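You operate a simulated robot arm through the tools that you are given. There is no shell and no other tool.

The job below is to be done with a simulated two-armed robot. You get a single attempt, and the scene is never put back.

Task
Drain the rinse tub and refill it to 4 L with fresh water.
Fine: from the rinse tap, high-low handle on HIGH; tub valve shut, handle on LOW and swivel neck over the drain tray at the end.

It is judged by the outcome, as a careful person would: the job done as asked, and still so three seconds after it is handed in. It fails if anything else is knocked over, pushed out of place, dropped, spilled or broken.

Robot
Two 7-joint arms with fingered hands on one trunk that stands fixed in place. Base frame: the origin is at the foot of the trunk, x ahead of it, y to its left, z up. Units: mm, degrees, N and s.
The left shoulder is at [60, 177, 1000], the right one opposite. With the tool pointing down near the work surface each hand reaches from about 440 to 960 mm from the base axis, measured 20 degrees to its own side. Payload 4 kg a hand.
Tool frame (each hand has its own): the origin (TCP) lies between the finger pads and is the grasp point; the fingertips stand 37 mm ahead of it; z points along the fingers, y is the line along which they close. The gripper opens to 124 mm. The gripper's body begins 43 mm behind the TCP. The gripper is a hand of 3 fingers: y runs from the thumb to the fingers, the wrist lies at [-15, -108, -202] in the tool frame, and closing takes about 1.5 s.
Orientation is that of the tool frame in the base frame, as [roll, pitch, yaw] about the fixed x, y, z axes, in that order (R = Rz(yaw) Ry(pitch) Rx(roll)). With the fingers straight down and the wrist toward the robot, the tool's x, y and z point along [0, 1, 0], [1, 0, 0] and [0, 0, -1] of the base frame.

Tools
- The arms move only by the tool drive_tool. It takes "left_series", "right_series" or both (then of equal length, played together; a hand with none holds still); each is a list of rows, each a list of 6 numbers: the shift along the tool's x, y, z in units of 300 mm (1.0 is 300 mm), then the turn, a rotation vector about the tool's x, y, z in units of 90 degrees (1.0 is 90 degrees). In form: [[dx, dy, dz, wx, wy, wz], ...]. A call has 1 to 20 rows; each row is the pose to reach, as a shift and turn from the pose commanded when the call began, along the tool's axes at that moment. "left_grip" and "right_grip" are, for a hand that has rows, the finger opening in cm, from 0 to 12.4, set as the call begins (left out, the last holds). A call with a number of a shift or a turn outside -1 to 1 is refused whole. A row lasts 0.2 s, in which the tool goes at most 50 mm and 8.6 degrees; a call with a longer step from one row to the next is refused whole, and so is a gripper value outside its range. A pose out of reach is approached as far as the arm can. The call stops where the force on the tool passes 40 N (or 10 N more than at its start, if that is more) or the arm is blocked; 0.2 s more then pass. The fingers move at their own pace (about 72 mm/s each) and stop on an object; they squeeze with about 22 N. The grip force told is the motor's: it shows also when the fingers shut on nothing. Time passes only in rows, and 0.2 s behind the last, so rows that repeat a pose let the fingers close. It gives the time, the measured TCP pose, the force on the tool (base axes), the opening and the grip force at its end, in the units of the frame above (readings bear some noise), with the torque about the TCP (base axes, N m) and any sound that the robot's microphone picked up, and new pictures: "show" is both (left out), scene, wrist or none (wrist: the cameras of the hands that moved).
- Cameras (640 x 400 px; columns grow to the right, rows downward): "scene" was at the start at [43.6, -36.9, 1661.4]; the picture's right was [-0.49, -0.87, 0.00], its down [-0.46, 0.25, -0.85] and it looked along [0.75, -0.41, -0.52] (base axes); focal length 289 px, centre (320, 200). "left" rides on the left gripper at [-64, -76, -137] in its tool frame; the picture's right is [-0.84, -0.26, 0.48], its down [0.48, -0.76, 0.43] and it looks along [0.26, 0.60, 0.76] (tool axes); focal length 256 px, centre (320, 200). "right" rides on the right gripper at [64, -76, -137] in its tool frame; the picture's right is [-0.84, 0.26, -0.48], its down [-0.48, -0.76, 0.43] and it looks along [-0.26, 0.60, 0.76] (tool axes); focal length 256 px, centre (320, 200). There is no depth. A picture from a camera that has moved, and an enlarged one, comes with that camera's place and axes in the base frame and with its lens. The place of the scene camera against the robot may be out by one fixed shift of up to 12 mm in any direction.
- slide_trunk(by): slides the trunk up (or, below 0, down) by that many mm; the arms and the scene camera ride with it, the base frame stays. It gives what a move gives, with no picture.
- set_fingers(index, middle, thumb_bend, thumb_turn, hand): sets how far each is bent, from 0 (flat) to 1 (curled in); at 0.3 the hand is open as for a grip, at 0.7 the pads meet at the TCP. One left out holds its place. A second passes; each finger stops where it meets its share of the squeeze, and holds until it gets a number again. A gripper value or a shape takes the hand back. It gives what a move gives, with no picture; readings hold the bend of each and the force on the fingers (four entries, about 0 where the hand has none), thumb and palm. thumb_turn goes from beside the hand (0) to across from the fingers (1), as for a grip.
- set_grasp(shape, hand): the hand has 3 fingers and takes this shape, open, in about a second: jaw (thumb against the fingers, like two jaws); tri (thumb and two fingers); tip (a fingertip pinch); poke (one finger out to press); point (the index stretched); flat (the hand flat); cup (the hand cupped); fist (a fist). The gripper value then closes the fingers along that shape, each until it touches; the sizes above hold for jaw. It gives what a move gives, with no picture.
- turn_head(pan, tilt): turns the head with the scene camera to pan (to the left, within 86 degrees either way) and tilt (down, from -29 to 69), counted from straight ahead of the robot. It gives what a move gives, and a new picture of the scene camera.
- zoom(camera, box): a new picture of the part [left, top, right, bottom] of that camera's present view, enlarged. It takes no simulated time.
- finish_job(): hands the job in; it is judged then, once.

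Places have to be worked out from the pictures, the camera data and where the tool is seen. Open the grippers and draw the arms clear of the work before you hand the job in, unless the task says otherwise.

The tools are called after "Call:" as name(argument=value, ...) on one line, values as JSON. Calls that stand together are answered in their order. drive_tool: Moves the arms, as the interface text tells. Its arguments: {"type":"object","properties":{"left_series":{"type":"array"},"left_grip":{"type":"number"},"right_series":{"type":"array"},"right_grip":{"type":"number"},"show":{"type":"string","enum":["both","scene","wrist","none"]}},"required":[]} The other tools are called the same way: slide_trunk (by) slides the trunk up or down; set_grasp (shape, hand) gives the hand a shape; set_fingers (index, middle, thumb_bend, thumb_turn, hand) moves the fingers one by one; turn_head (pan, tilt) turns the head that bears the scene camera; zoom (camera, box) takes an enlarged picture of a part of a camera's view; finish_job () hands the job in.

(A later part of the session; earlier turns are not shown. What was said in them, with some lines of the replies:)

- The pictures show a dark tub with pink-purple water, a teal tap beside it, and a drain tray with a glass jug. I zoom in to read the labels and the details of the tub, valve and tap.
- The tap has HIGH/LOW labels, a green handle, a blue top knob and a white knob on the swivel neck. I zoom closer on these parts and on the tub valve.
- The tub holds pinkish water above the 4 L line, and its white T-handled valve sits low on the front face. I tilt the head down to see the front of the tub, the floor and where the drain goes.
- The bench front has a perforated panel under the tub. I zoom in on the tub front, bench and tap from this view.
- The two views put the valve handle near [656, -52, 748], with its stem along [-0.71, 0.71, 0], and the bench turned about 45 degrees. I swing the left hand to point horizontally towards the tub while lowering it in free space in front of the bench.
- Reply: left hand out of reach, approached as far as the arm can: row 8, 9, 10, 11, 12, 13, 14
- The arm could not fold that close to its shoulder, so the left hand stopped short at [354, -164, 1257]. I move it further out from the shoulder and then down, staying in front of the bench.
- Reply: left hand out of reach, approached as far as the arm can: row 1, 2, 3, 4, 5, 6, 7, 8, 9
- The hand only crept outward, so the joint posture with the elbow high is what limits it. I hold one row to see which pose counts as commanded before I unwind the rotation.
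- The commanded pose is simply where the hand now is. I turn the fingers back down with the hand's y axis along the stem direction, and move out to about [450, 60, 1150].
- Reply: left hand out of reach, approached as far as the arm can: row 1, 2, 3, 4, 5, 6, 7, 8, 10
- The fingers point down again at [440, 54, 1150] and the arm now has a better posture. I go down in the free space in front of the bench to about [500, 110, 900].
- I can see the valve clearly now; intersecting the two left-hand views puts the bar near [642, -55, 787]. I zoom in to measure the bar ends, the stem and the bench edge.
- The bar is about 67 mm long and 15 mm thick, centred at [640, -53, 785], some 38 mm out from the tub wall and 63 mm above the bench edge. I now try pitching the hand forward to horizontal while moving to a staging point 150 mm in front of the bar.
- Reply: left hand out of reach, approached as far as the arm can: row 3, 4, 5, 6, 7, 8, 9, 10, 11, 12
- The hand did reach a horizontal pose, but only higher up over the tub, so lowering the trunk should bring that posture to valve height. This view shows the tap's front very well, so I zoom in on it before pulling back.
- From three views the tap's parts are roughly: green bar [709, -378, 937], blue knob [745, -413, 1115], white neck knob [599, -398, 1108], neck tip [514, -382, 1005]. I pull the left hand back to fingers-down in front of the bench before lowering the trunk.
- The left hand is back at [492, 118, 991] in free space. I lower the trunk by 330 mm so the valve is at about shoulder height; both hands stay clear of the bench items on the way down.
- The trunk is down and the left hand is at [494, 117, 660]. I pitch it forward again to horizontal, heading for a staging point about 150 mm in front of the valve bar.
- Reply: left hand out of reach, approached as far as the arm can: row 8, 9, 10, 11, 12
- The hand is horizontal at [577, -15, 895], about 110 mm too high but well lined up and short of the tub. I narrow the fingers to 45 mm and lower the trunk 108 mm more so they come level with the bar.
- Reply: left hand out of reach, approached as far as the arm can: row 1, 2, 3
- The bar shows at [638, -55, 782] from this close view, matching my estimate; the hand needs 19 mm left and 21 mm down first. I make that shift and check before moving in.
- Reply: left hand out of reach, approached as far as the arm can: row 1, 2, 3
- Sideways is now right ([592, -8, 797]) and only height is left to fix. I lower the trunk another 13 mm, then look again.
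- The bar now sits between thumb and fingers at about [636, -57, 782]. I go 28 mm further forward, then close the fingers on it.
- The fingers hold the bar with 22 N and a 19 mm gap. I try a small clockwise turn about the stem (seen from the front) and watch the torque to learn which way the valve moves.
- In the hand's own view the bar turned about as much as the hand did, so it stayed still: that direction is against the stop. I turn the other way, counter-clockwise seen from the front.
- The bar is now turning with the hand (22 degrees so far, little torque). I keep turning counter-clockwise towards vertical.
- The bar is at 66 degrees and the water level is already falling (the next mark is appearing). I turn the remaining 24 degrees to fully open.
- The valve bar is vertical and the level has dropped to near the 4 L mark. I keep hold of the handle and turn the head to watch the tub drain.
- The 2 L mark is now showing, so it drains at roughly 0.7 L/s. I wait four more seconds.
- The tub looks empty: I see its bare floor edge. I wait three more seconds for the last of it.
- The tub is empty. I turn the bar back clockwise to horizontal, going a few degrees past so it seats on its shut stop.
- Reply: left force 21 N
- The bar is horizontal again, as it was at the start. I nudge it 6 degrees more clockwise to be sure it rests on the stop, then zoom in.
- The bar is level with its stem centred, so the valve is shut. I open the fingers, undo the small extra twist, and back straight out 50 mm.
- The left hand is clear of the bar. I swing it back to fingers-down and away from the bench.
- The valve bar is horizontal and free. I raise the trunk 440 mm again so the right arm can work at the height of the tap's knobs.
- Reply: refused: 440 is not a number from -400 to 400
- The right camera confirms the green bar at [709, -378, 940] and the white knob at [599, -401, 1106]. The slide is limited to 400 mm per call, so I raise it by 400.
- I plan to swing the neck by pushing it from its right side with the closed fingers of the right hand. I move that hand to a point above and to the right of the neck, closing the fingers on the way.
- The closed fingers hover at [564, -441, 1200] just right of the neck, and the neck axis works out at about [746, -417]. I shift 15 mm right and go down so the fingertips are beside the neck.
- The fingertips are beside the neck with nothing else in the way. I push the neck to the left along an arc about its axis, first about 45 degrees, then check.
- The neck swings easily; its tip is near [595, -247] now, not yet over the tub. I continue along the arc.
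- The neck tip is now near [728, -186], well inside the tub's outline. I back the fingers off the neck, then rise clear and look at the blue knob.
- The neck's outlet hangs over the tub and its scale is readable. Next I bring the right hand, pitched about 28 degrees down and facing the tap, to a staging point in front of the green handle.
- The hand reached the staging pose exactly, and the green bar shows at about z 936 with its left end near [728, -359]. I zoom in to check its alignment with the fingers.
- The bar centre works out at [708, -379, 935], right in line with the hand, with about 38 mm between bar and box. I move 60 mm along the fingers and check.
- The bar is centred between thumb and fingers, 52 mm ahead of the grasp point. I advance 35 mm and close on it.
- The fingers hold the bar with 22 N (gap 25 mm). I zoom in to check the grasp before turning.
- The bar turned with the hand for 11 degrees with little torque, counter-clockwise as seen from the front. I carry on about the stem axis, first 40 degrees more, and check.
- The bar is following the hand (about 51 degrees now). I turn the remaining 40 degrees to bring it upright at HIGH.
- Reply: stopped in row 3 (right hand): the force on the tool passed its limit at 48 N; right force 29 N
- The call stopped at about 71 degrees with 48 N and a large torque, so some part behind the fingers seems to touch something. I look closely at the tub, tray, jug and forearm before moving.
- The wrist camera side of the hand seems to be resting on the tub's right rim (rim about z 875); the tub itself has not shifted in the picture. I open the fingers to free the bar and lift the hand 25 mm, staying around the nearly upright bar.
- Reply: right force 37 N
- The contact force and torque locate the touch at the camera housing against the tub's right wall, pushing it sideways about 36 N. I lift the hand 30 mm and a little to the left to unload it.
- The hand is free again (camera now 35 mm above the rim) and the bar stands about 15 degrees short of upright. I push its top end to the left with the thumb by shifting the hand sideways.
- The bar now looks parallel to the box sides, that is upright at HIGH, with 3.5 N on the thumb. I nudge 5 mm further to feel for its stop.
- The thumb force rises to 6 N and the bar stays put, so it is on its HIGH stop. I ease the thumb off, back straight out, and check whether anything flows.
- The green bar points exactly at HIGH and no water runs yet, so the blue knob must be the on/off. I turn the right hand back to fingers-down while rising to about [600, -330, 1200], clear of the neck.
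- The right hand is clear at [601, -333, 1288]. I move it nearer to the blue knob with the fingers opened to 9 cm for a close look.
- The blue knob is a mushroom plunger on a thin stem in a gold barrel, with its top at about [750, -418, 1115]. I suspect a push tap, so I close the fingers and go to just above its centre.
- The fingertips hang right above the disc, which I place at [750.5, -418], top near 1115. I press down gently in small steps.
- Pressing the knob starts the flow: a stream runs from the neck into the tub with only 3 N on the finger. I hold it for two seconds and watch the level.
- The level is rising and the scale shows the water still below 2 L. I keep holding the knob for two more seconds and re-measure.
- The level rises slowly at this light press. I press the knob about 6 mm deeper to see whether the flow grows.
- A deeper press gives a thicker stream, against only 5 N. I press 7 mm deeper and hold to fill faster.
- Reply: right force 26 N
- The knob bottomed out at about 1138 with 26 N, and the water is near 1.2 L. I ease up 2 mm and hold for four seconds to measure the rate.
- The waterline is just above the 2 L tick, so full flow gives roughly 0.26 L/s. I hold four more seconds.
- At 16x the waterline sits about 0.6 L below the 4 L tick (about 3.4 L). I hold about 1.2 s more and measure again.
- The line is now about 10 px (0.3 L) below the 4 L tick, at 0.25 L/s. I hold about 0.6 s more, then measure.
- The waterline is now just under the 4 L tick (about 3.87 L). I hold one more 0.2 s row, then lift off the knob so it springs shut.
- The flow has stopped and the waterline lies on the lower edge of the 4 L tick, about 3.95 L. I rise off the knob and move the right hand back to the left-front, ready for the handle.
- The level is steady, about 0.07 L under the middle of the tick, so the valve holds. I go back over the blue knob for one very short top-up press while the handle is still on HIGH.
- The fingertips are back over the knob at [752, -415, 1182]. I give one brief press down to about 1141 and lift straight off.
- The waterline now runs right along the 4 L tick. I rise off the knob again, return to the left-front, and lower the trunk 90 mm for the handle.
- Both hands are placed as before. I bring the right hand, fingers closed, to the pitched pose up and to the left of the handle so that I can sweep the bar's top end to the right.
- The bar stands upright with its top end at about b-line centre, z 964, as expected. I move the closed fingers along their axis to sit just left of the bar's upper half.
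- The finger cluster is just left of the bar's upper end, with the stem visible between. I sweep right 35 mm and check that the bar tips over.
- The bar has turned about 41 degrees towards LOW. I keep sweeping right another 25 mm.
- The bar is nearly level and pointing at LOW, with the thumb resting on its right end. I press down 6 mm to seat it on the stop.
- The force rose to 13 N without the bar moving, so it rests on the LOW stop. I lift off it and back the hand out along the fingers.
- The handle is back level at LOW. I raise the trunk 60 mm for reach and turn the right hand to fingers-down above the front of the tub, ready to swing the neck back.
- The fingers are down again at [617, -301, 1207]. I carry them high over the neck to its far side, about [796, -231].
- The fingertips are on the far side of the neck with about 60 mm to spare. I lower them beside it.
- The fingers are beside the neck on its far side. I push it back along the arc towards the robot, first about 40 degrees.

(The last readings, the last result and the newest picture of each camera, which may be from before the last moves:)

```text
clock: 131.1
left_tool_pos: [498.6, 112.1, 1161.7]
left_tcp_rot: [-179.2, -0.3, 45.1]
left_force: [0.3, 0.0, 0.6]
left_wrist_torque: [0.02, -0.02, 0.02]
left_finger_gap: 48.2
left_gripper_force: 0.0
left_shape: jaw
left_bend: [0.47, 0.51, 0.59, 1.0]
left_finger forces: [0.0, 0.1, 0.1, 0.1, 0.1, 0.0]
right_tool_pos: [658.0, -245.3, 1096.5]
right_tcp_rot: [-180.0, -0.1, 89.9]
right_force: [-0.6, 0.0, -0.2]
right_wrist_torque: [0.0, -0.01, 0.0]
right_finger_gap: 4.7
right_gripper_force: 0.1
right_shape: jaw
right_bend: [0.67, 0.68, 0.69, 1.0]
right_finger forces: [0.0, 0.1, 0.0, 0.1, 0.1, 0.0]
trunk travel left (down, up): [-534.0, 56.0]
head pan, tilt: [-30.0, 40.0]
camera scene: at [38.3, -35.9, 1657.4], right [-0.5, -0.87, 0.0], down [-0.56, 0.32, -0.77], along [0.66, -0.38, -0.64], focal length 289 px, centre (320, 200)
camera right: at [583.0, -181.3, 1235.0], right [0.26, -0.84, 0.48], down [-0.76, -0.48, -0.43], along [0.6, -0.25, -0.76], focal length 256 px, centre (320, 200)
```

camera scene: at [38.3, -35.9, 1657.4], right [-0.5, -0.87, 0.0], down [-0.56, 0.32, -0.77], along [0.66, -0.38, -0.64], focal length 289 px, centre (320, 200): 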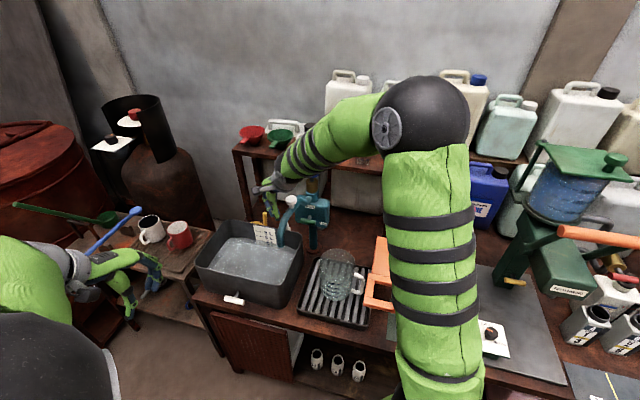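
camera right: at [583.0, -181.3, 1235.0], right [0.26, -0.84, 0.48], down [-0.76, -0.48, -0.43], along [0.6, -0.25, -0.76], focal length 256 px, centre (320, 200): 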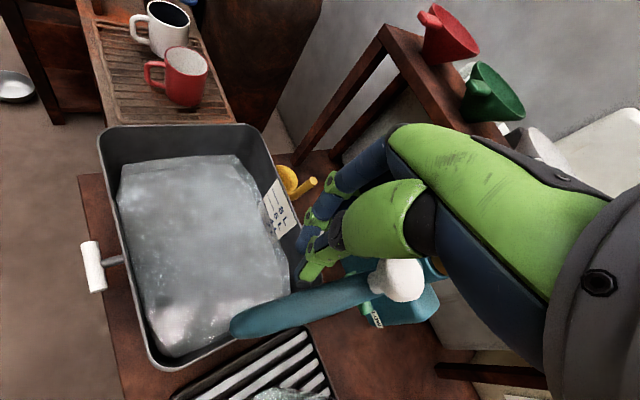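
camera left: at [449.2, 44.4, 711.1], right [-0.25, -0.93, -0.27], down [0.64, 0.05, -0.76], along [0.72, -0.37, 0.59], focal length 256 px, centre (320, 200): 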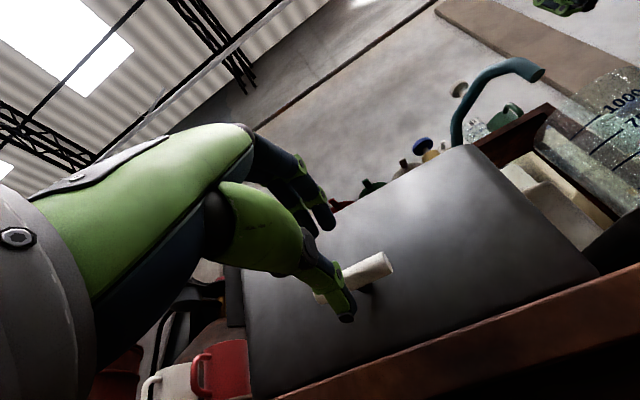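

The neck is at roughly 126 degrees and follows easily. I continue along the arc until it should be back over the drain tray.

Call:
drive_tool(right_series=[[-0.036, -0.055, 0, 0, 0, 0], [-0.075, -0.109, 0, 0, 0, 0], [-0.12, -0.159, 0, 0, 0, 0], [-0.17, -0.204, 0, 0, 0, 0], [-0.224, -0.243, 0, 0, 0, 0], [-0.282, -0.277, 0, 0, 0, 0], [-0.343, -0.304, 0, 0, 0, 0], [-0.375, -0.315, 0, 0, 0, 0]])

```text
clock: 132.9
left_tool_pos: [498.7, 111.8, 1161.0]
left_tcp_rot: [-179.2, -0.3, 45.1]
left_force: [1.3, -0.6, -0.1]
left_wrist_torque: [-0.02, -0.01, -0.02]
left_finger_gap: 48.3
left_gripper_force: 0.1
left_shape: jaw
left_bend: [0.47, 0.51, 0.59, 1.0]
left_finger forces: [0.1, 0.0, 0.0, 0.0, 0.0, 0.0]
right_tool_pos: [564.5, -359.8, 1098.7]
right_tcp_rot: [-179.9, -0.1, 90.0]
right_force: [0.0, 0.5, 0.9]
right_wrist_torque: [-0.04, 0.01, 0.04]
right_finger_gap: 4.9
right_gripper_force: 0.1
right_shape: jaw
right_bend: [0.67, 0.68, 0.69, 1.0]
right_finger forces: [0.0, 0.0, 0.0, 0.1, 0.1, 0.0]
trunk travel left (down, up): [-534.0, 56.0]
head pan, tilt: [-30.0, 40.0]
camera scene: at [38.7, -36.0, 1657.4], right [-0.5, -0.87, 0.0], down [-0.56, 0.32, -0.77], along [0.66, -0.38, -0.64], focal length 289 px, centre (320, 200)
camera right: at [487.6, -295.2, 1235.9], right [0.26, -0.84, 0.48], down [-0.76, -0.48, -0.43], along [0.6, -0.25, -0.76], focal length 256 px, centre (320, 200)
```

scene: 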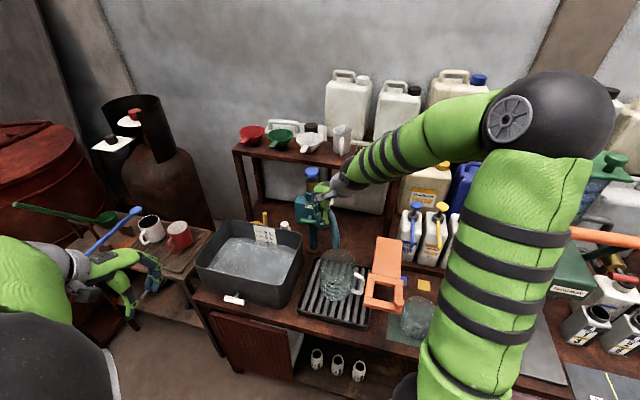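
right: 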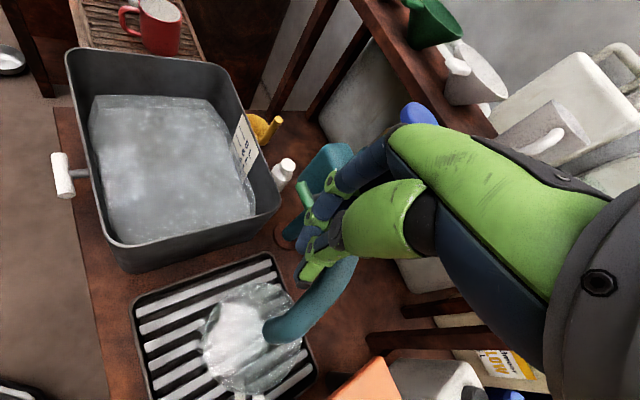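

The neck tip is at about 167 degrees, over the tray; it began at about 174. I nudge it 6 to 7 degrees further to match the start.

Call:
drive_tool(right_series=[[-0.03, -0.012, 0, 0, 0, 0], [-0.062, -0.022, 0, 0, 0, 0]], show="wrist")

```text
clock: 133.5
left_tool_pos: [499.7, 113.3, 1160.7]
left_tcp_rot: [-179.2, -0.3, 45.1]
left_force: [-0.8, 0.1, -0.2]
left_wrist_torque: [-0.01, 0.0, 0.0]
left_finger_gap: 47.9
left_gripper_force: 0.0
left_shape: jaw
left_bend: [0.47, 0.51, 0.59, 1.0]
left_finger forces: [0.0, 0.0, 0.0, 0.0, 0.1, 0.0]
right_tool_pos: [557.1, -375.7, 1097.2]
right_tcp_rot: [-179.9, 0.0, 90.1]
right_force: [1.9, 8.0, -1.4]
right_wrist_torque: [-0.04, 0.06, 0.43]
right_finger_gap: 5.4
right_gripper_force: 0.1
right_shape: jaw
right_bend: [0.67, 0.67, 0.69, 1.0]
right_finger forces: [0.0, 8.5, 0.0, 0.0, 0.1, 0.1]
trunk travel left (down, up): [-534.0, 56.0]
head pan, tilt: [-30.0, 40.0]
camera right: at [481.4, -310.8, 1234.9], right [0.26, -0.84, 0.48], down [-0.76, -0.49, -0.43], along [0.6, -0.25, -0.76], focal length 256 px, centre (320, 200)
```

right: 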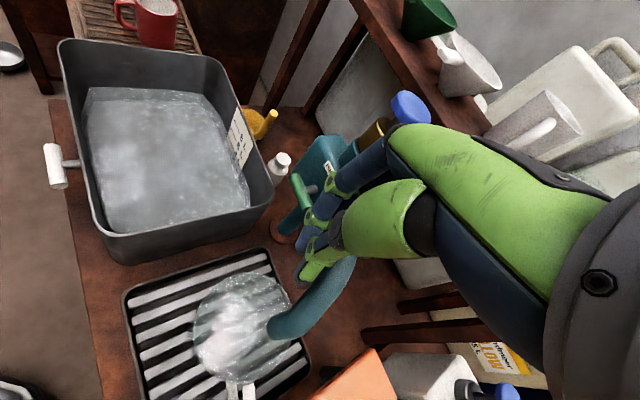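

The tip now hangs over the middle of the drain tray (about [520, -382]), with 8 N felt at the end. I ease the fingers off the neck and rise clear.

Call:
drive_tool(right_series=[[0.05, -0.03, 0, 0, 0, 0], [0.1, -0.08, 0, 0, 0, 0], [0.12, -0.12, -0.08, 0, 0, 0], [0.12, -0.12, -0.2, 0, 0, 0], [0.12, -0.12, -0.33, 0, 0, 0], [0.12, -0.12, -0.46, 0, 0, 0], [0.12, -0.12, -0.6, 0, 0, 0]])

Call:
zoom(camera="scene", box=[190, 150, 400, 340])

```text
clock: 135.1
left_tool_pos: [498.2, 112.7, 1161.9]
left_tcp_rot: [-179.1, -0.4, 45.1]
left_force: [-0.1, -0.9, 0.9]
left_wrist_torque: [-0.01, -0.01, 0.01]
left_finger_gap: 48.1
left_gripper_force: 0.0
left_shape: jaw
left_bend: [0.47, 0.51, 0.59, 1.0]
left_finger forces: [0.0, 0.1, 0.1, 0.0, 0.0, 0.0]
right_tool_pos: [521.8, -342.2, 1280.5]
right_tcp_rot: [-180.0, 0.1, 90.0]
right_force: [0.3, 0.7, 0.4]
right_wrist_torque: [0.02, 0.02, -0.01]
right_finger_gap: 4.7
right_gripper_force: 0.1
right_shape: jaw
right_bend: [0.67, 0.68, 0.69, 1.0]
right_finger forces: [0.0, 0.0, 0.0, 0.0, 0.0, 0.1]
trunk travel left (down, up): [-534.0, 56.0]
head pan, tilt: [-30.0, 40.0]
camera scene: at [38.4, -35.6, 1657.4], right [-0.5, -0.87, 0.0], down [-0.56, 0.32, -0.77], along [0.66, -0.38, -0.64], focal length 289 px, centre (320, 200)
camera right: at [446.2, -277.2, 1417.5], right [0.26, -0.84, 0.48], down [-0.76, -0.48, -0.43], along [0.6, -0.25, -0.76], focal length 256 px, centre (320, 200)
```

scene: 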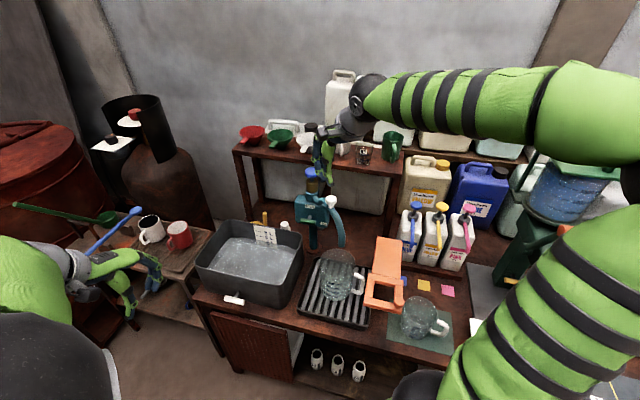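
right: 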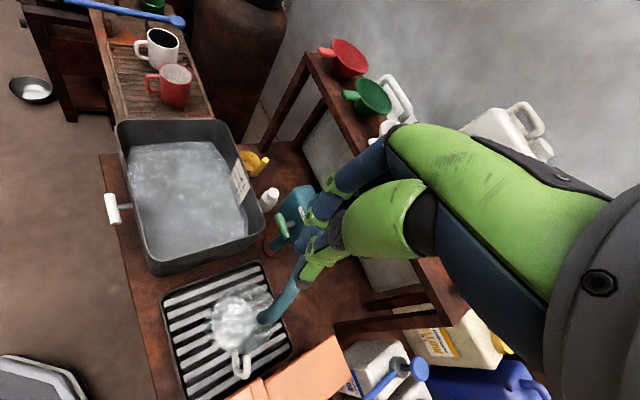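

```text
2.11 times, centred on (295, 245) of scene
camera zoom: at [38.4, -35.6, 1657.4], right [-0.5, -0.87, 0.0], down [-0.56, 0.32, -0.77], along [0.66, -0.38, -0.64], focal length 608 px, centre (373, 105)
```

zoom: 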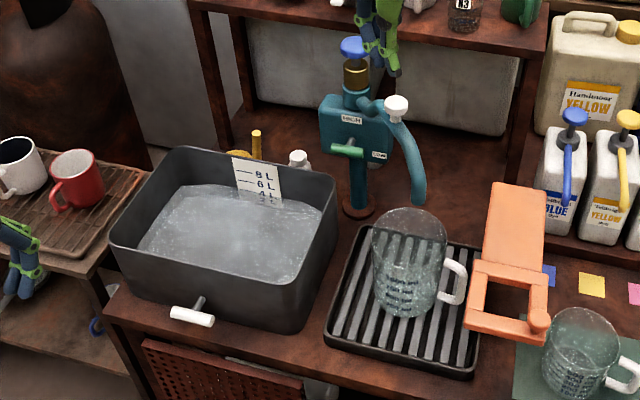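

The tub, handle, valve and neck all look right. I draw the right hand back to its starting area, open both grippers, and check the water mark once more.

Call:
drive_tool(right_series=[[-0.01, -0.06, -0.05, 0, 0, 0], [-0.02, -0.12, -0.1, 0, 0, 0], [-0.03, -0.18, -0.15, 0, 0, 0], [-0.04, -0.24, -0.2, 0, 0, 0], [-0.05, -0.3, -0.25, 0, 0, 0], [-0.06, -0.36, -0.3, 0, 0, 0], [-0.07, -0.42, -0.35, 0, 0, 0], [-0.08, -0.48, -0.4, 0, 0, 0], [-0.08, -0.5, -0.45, 0, 0, 0], [-0.08, -0.5, -0.45, 0, 0, 0]], left_series=[[-0.02, -0.03, -0.02, 0, 0, 0], [-0.04, -0.06, -0.04, 0, 0, 0], [-0.06, -0.09, -0.06, 0, 0, 0], [-0.06, -0.09, -0.08, 0, 0, 0], [-0.06, -0.09, -0.1, 0, 0, 0], [-0.06, -0.09, -0.12, 0, 0, 0], [-0.06, -0.09, -0.12, 0, 0, 0], [-0.06, -0.09, -0.12, 0, 0, 0], [-0.06, -0.09, -0.12, 0, 0, 0], [-0.06, -0.09, -0.12, 0, 0, 0]], left_grip=12.4, right_grip=12.4)

Call:
zoom(camera="scene", box=[250, 225, 280, 250])

Call:
zoom(camera="scene", box=[190, 150, 400, 340])

```text
clock: 137.3
left_tool_pos: [466.3, 118.0, 1197.2]
left_tcp_rot: [-179.1, -0.3, 45.0]
left_force: [-0.4, -0.7, -0.1]
left_wrist_torque: [0.0, 0.03, 0.0]
left_finger_gap: 123.6
left_gripper_force: 0.1
left_shape: jaw
left_bend: [0.3, 0.3, 0.3, 0.98]
left_finger forces: [0.0, 0.0, 0.0, 0.0, 0.0, 0.0]
right_tool_pos: [372.3, -367.5, 1412.9]
right_tcp_rot: [-180.0, -0.1, 89.9]
right_force: [-0.3, 0.3, -1.1]
right_wrist_torque: [0.02, -0.01, 0.02]
right_finger_gap: 123.6
right_gripper_force: 0.0
right_shape: jaw
right_bend: [0.3, 0.3, 0.3, 0.98]
right_finger forces: [0.1, 0.0, 0.0, 0.0, 0.0, 0.1]
trunk travel left (down, up): [-534.0, 56.0]
head pan, tilt: [-30.0, 40.0]
camera scene: at [38.6, -35.9, 1657.4], right [-0.5, -0.87, 0.0], down [-0.56, 0.32, -0.77], along [0.66, -0.38, -0.64], focal length 289 px, centre (320, 200)
camera right: at [295.6, -303.0, 1550.6], right [0.26, -0.84, 0.48], down [-0.76, -0.48, -0.43], along [0.6, -0.25, -0.76], focal length 256 px, centre (320, 200)
camera left: at [368.1, 124.1, 1335.2], right [-0.78, -0.4, -0.48], down [-0.2, 0.88, -0.42], along [0.6, -0.23, -0.77], focal length 256 px, centre (320, 200)
```

scene: 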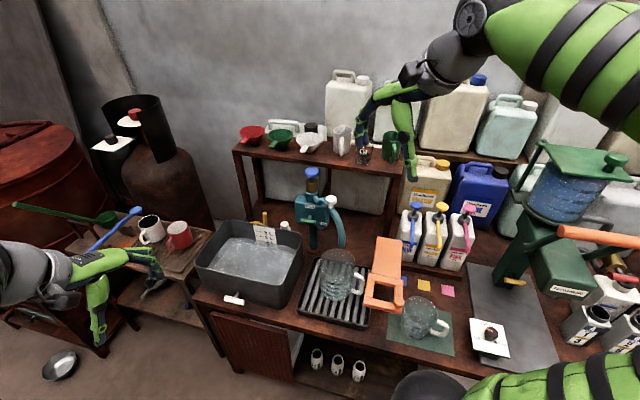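
right: 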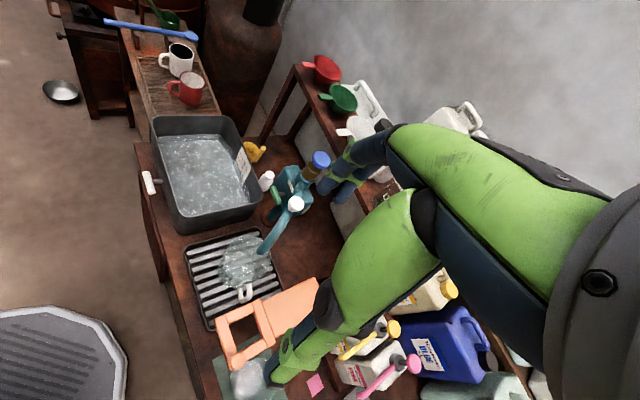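
left: 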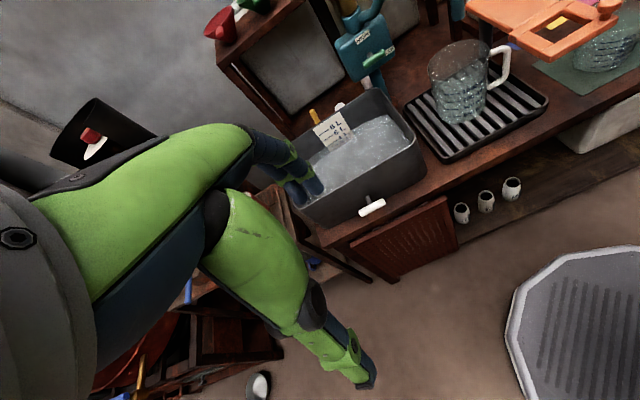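

```text
16.00 times, centred on (265, 238) of scene
camera zoom: at [38.6, -35.9, 1657.4], right [-0.5, -0.87, 0.0], down [-0.56, 0.32, -0.77], along [0.66, -0.38, -0.64], focal length 4617 px, centre (1200, -400)
```

zoom: 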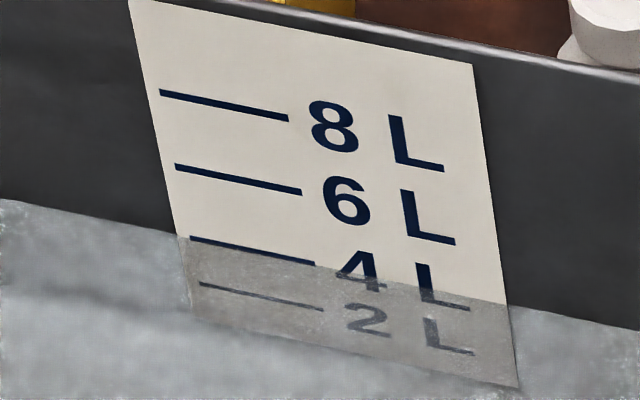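

```text
2.11 times, centred on (295, 245) of scene
camera zoom: at [38.6, -35.9, 1657.4], right [-0.5, -0.87, 0.0], down [-0.56, 0.32, -0.77], along [0.66, -0.38, -0.64], focal length 608 px, centre (373, 105)
```

zoom: 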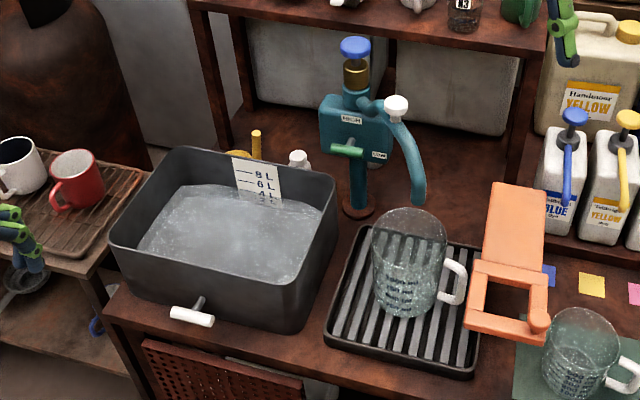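

The waterline sits exactly on the 4 L tick and is steady. To be sure nothing was shifted I return the head and trunk to their starting pose and compare with the first picture.

Call:
slide_trunk(by=-9)

Call:
turn_head(pan=-29, tilt=31.5)

Call:
zoom(camera="scene", box=[180, 250, 320, 370])

Call:
zoom(camera="scene", box=[280, 200, 380, 310])

```text
clock: 137.9
left_tool_pos: [466.7, 119.1, 1189.0]
left_tcp_rot: [-179.2, -0.3, 45.1]
left_force: [-0.3, 0.4, -0.5]
left_wrist_torque: [-0.03, -0.01, 0.02]
left_finger_gap: 123.7
left_gripper_force: 0.1
left_shape: jaw
left_bend: [0.3, 0.3, 0.3, 0.98]
left_finger forces: [0.0, 0.0, 0.1, 0.1, 0.1, 0.0]
right_tool_pos: [371.4, -366.8, 1404.1]
right_tcp_rot: [180.0, -0.1, 90.0]
right_force: [0.4, -0.2, -0.4]
right_wrist_torque: [0.0, -0.01, 0.0]
right_finger_gap: 123.7
right_gripper_force: 0.1
right_shape: jaw
right_bend: [0.3, 0.3, 0.3, 0.98]
right_finger forces: [0.0, 0.0, 0.0, 0.1, 0.1, 0.0]
trunk travel left (down, up): [-525.0, 65.0]
head pan, tilt: [-30.0, 40.0]
```

```text
clock: 138.6
left_tool_pos: [465.6, 117.9, 1188.0]
left_tcp_rot: [-179.2, -0.3, 45.1]
left_force: [-0.3, 0.4, -0.2]
left_wrist_torque: [0.04, 0.0, -0.01]
left_finger_gap: 123.5
left_gripper_force: 0.0
left_shape: jaw
left_bend: [0.3, 0.3, 0.3, 0.98]
left_finger forces: [0.0, 0.1, 0.0, 0.1, 0.0, 0.1]
right_tool_pos: [371.1, -367.2, 1403.4]
right_tcp_rot: [179.9, -0.1, 90.0]
right_force: [0.1, 0.7, -0.1]
right_wrist_torque: [-0.01, -0.01, 0.02]
right_finger_gap: 123.9
right_gripper_force: 0.0
right_shape: jaw
right_bend: [0.3, 0.3, 0.3, 0.98]
right_finger forces: [0.0, 0.1, 0.0, 0.0, 0.0, 0.0]
trunk travel left (down, up): [-525.0, 65.0]
head pan, tilt: [-29.0, 31.5]
camera scene: at [43.6, -36.8, 1661.3], right [-0.48, -0.87, 0.0], down [-0.46, 0.25, -0.85], along [0.75, -0.41, -0.52], focal length 289 px, centre (320, 200)
```

scene: 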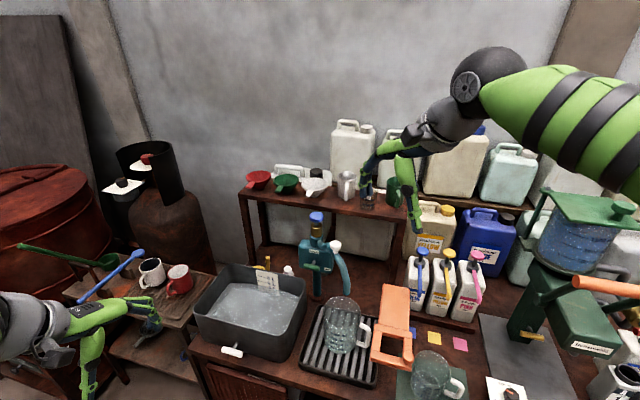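

```text
3.33 times, centred on (250, 310) of scene
camera zoom: at [43.6, -36.8, 1661.3], right [-0.48, -0.87, 0.0], down [-0.46, 0.25, -0.85], along [0.75, -0.41, -0.52], focal length 962 px, centre (553, -167)
```

zoom: 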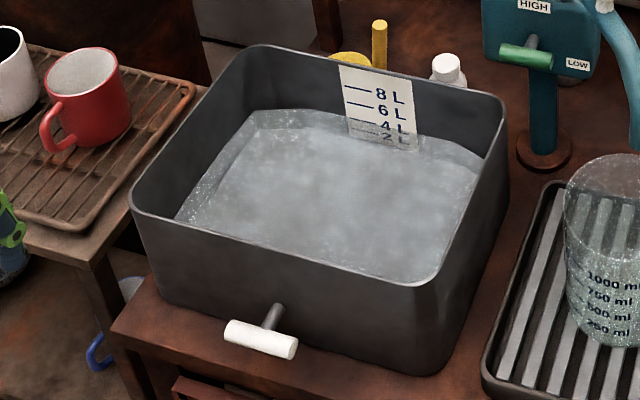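

```text
3.64 times, centred on (330, 255) of scene
camera zoom: at [43.6, -36.8, 1661.3], right [-0.48, -0.87, 0.0], down [-0.46, 0.25, -0.85], along [0.75, -0.41, -0.52], focal length 1049 px, centre (284, 0)
```

zoom: 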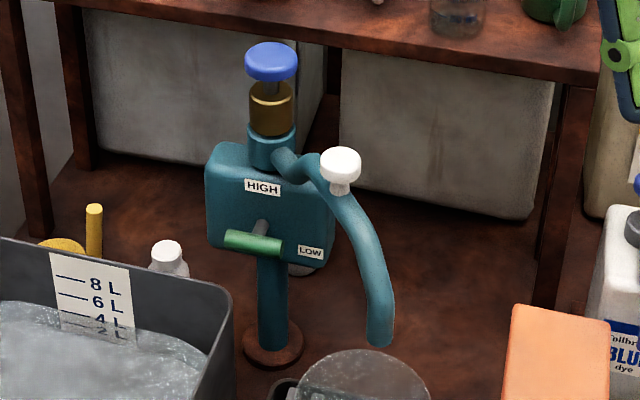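

Compared with the first picture, the tub, valve bar, handle on LOW and neck over the tray are all in their original places. Clear water stands at the 4 L line, both hands are open and clear, so I hand the job in.

Call:
finish_job()

```text
The job is handed in.
```

The rinse tub was drained completely and refilled with fresh water. The waterline sits on the 4 L mark and did not drop in the checks I made afterwards.

- **Filling:** the water came from the rinse tap with the high-low handle on HIGH.
- **Tap now:** the handle is back on LOW and the flow is off. The swivel neck hangs over the drain tray, where it was at the start.
- **Valve:** the tub valve is shut against its stop.
- **Contact during the job:** while I was turning the handle to HIGH, the right hand's camera housing pressed on the tub's right wall with about 36–48 N. I backed off. In a matching view of the first picture, the tub, valve, handle, neck and jug were all in their original places, and I saw no spills.

Both hands are open and clear of the bench, and the job is handed in.
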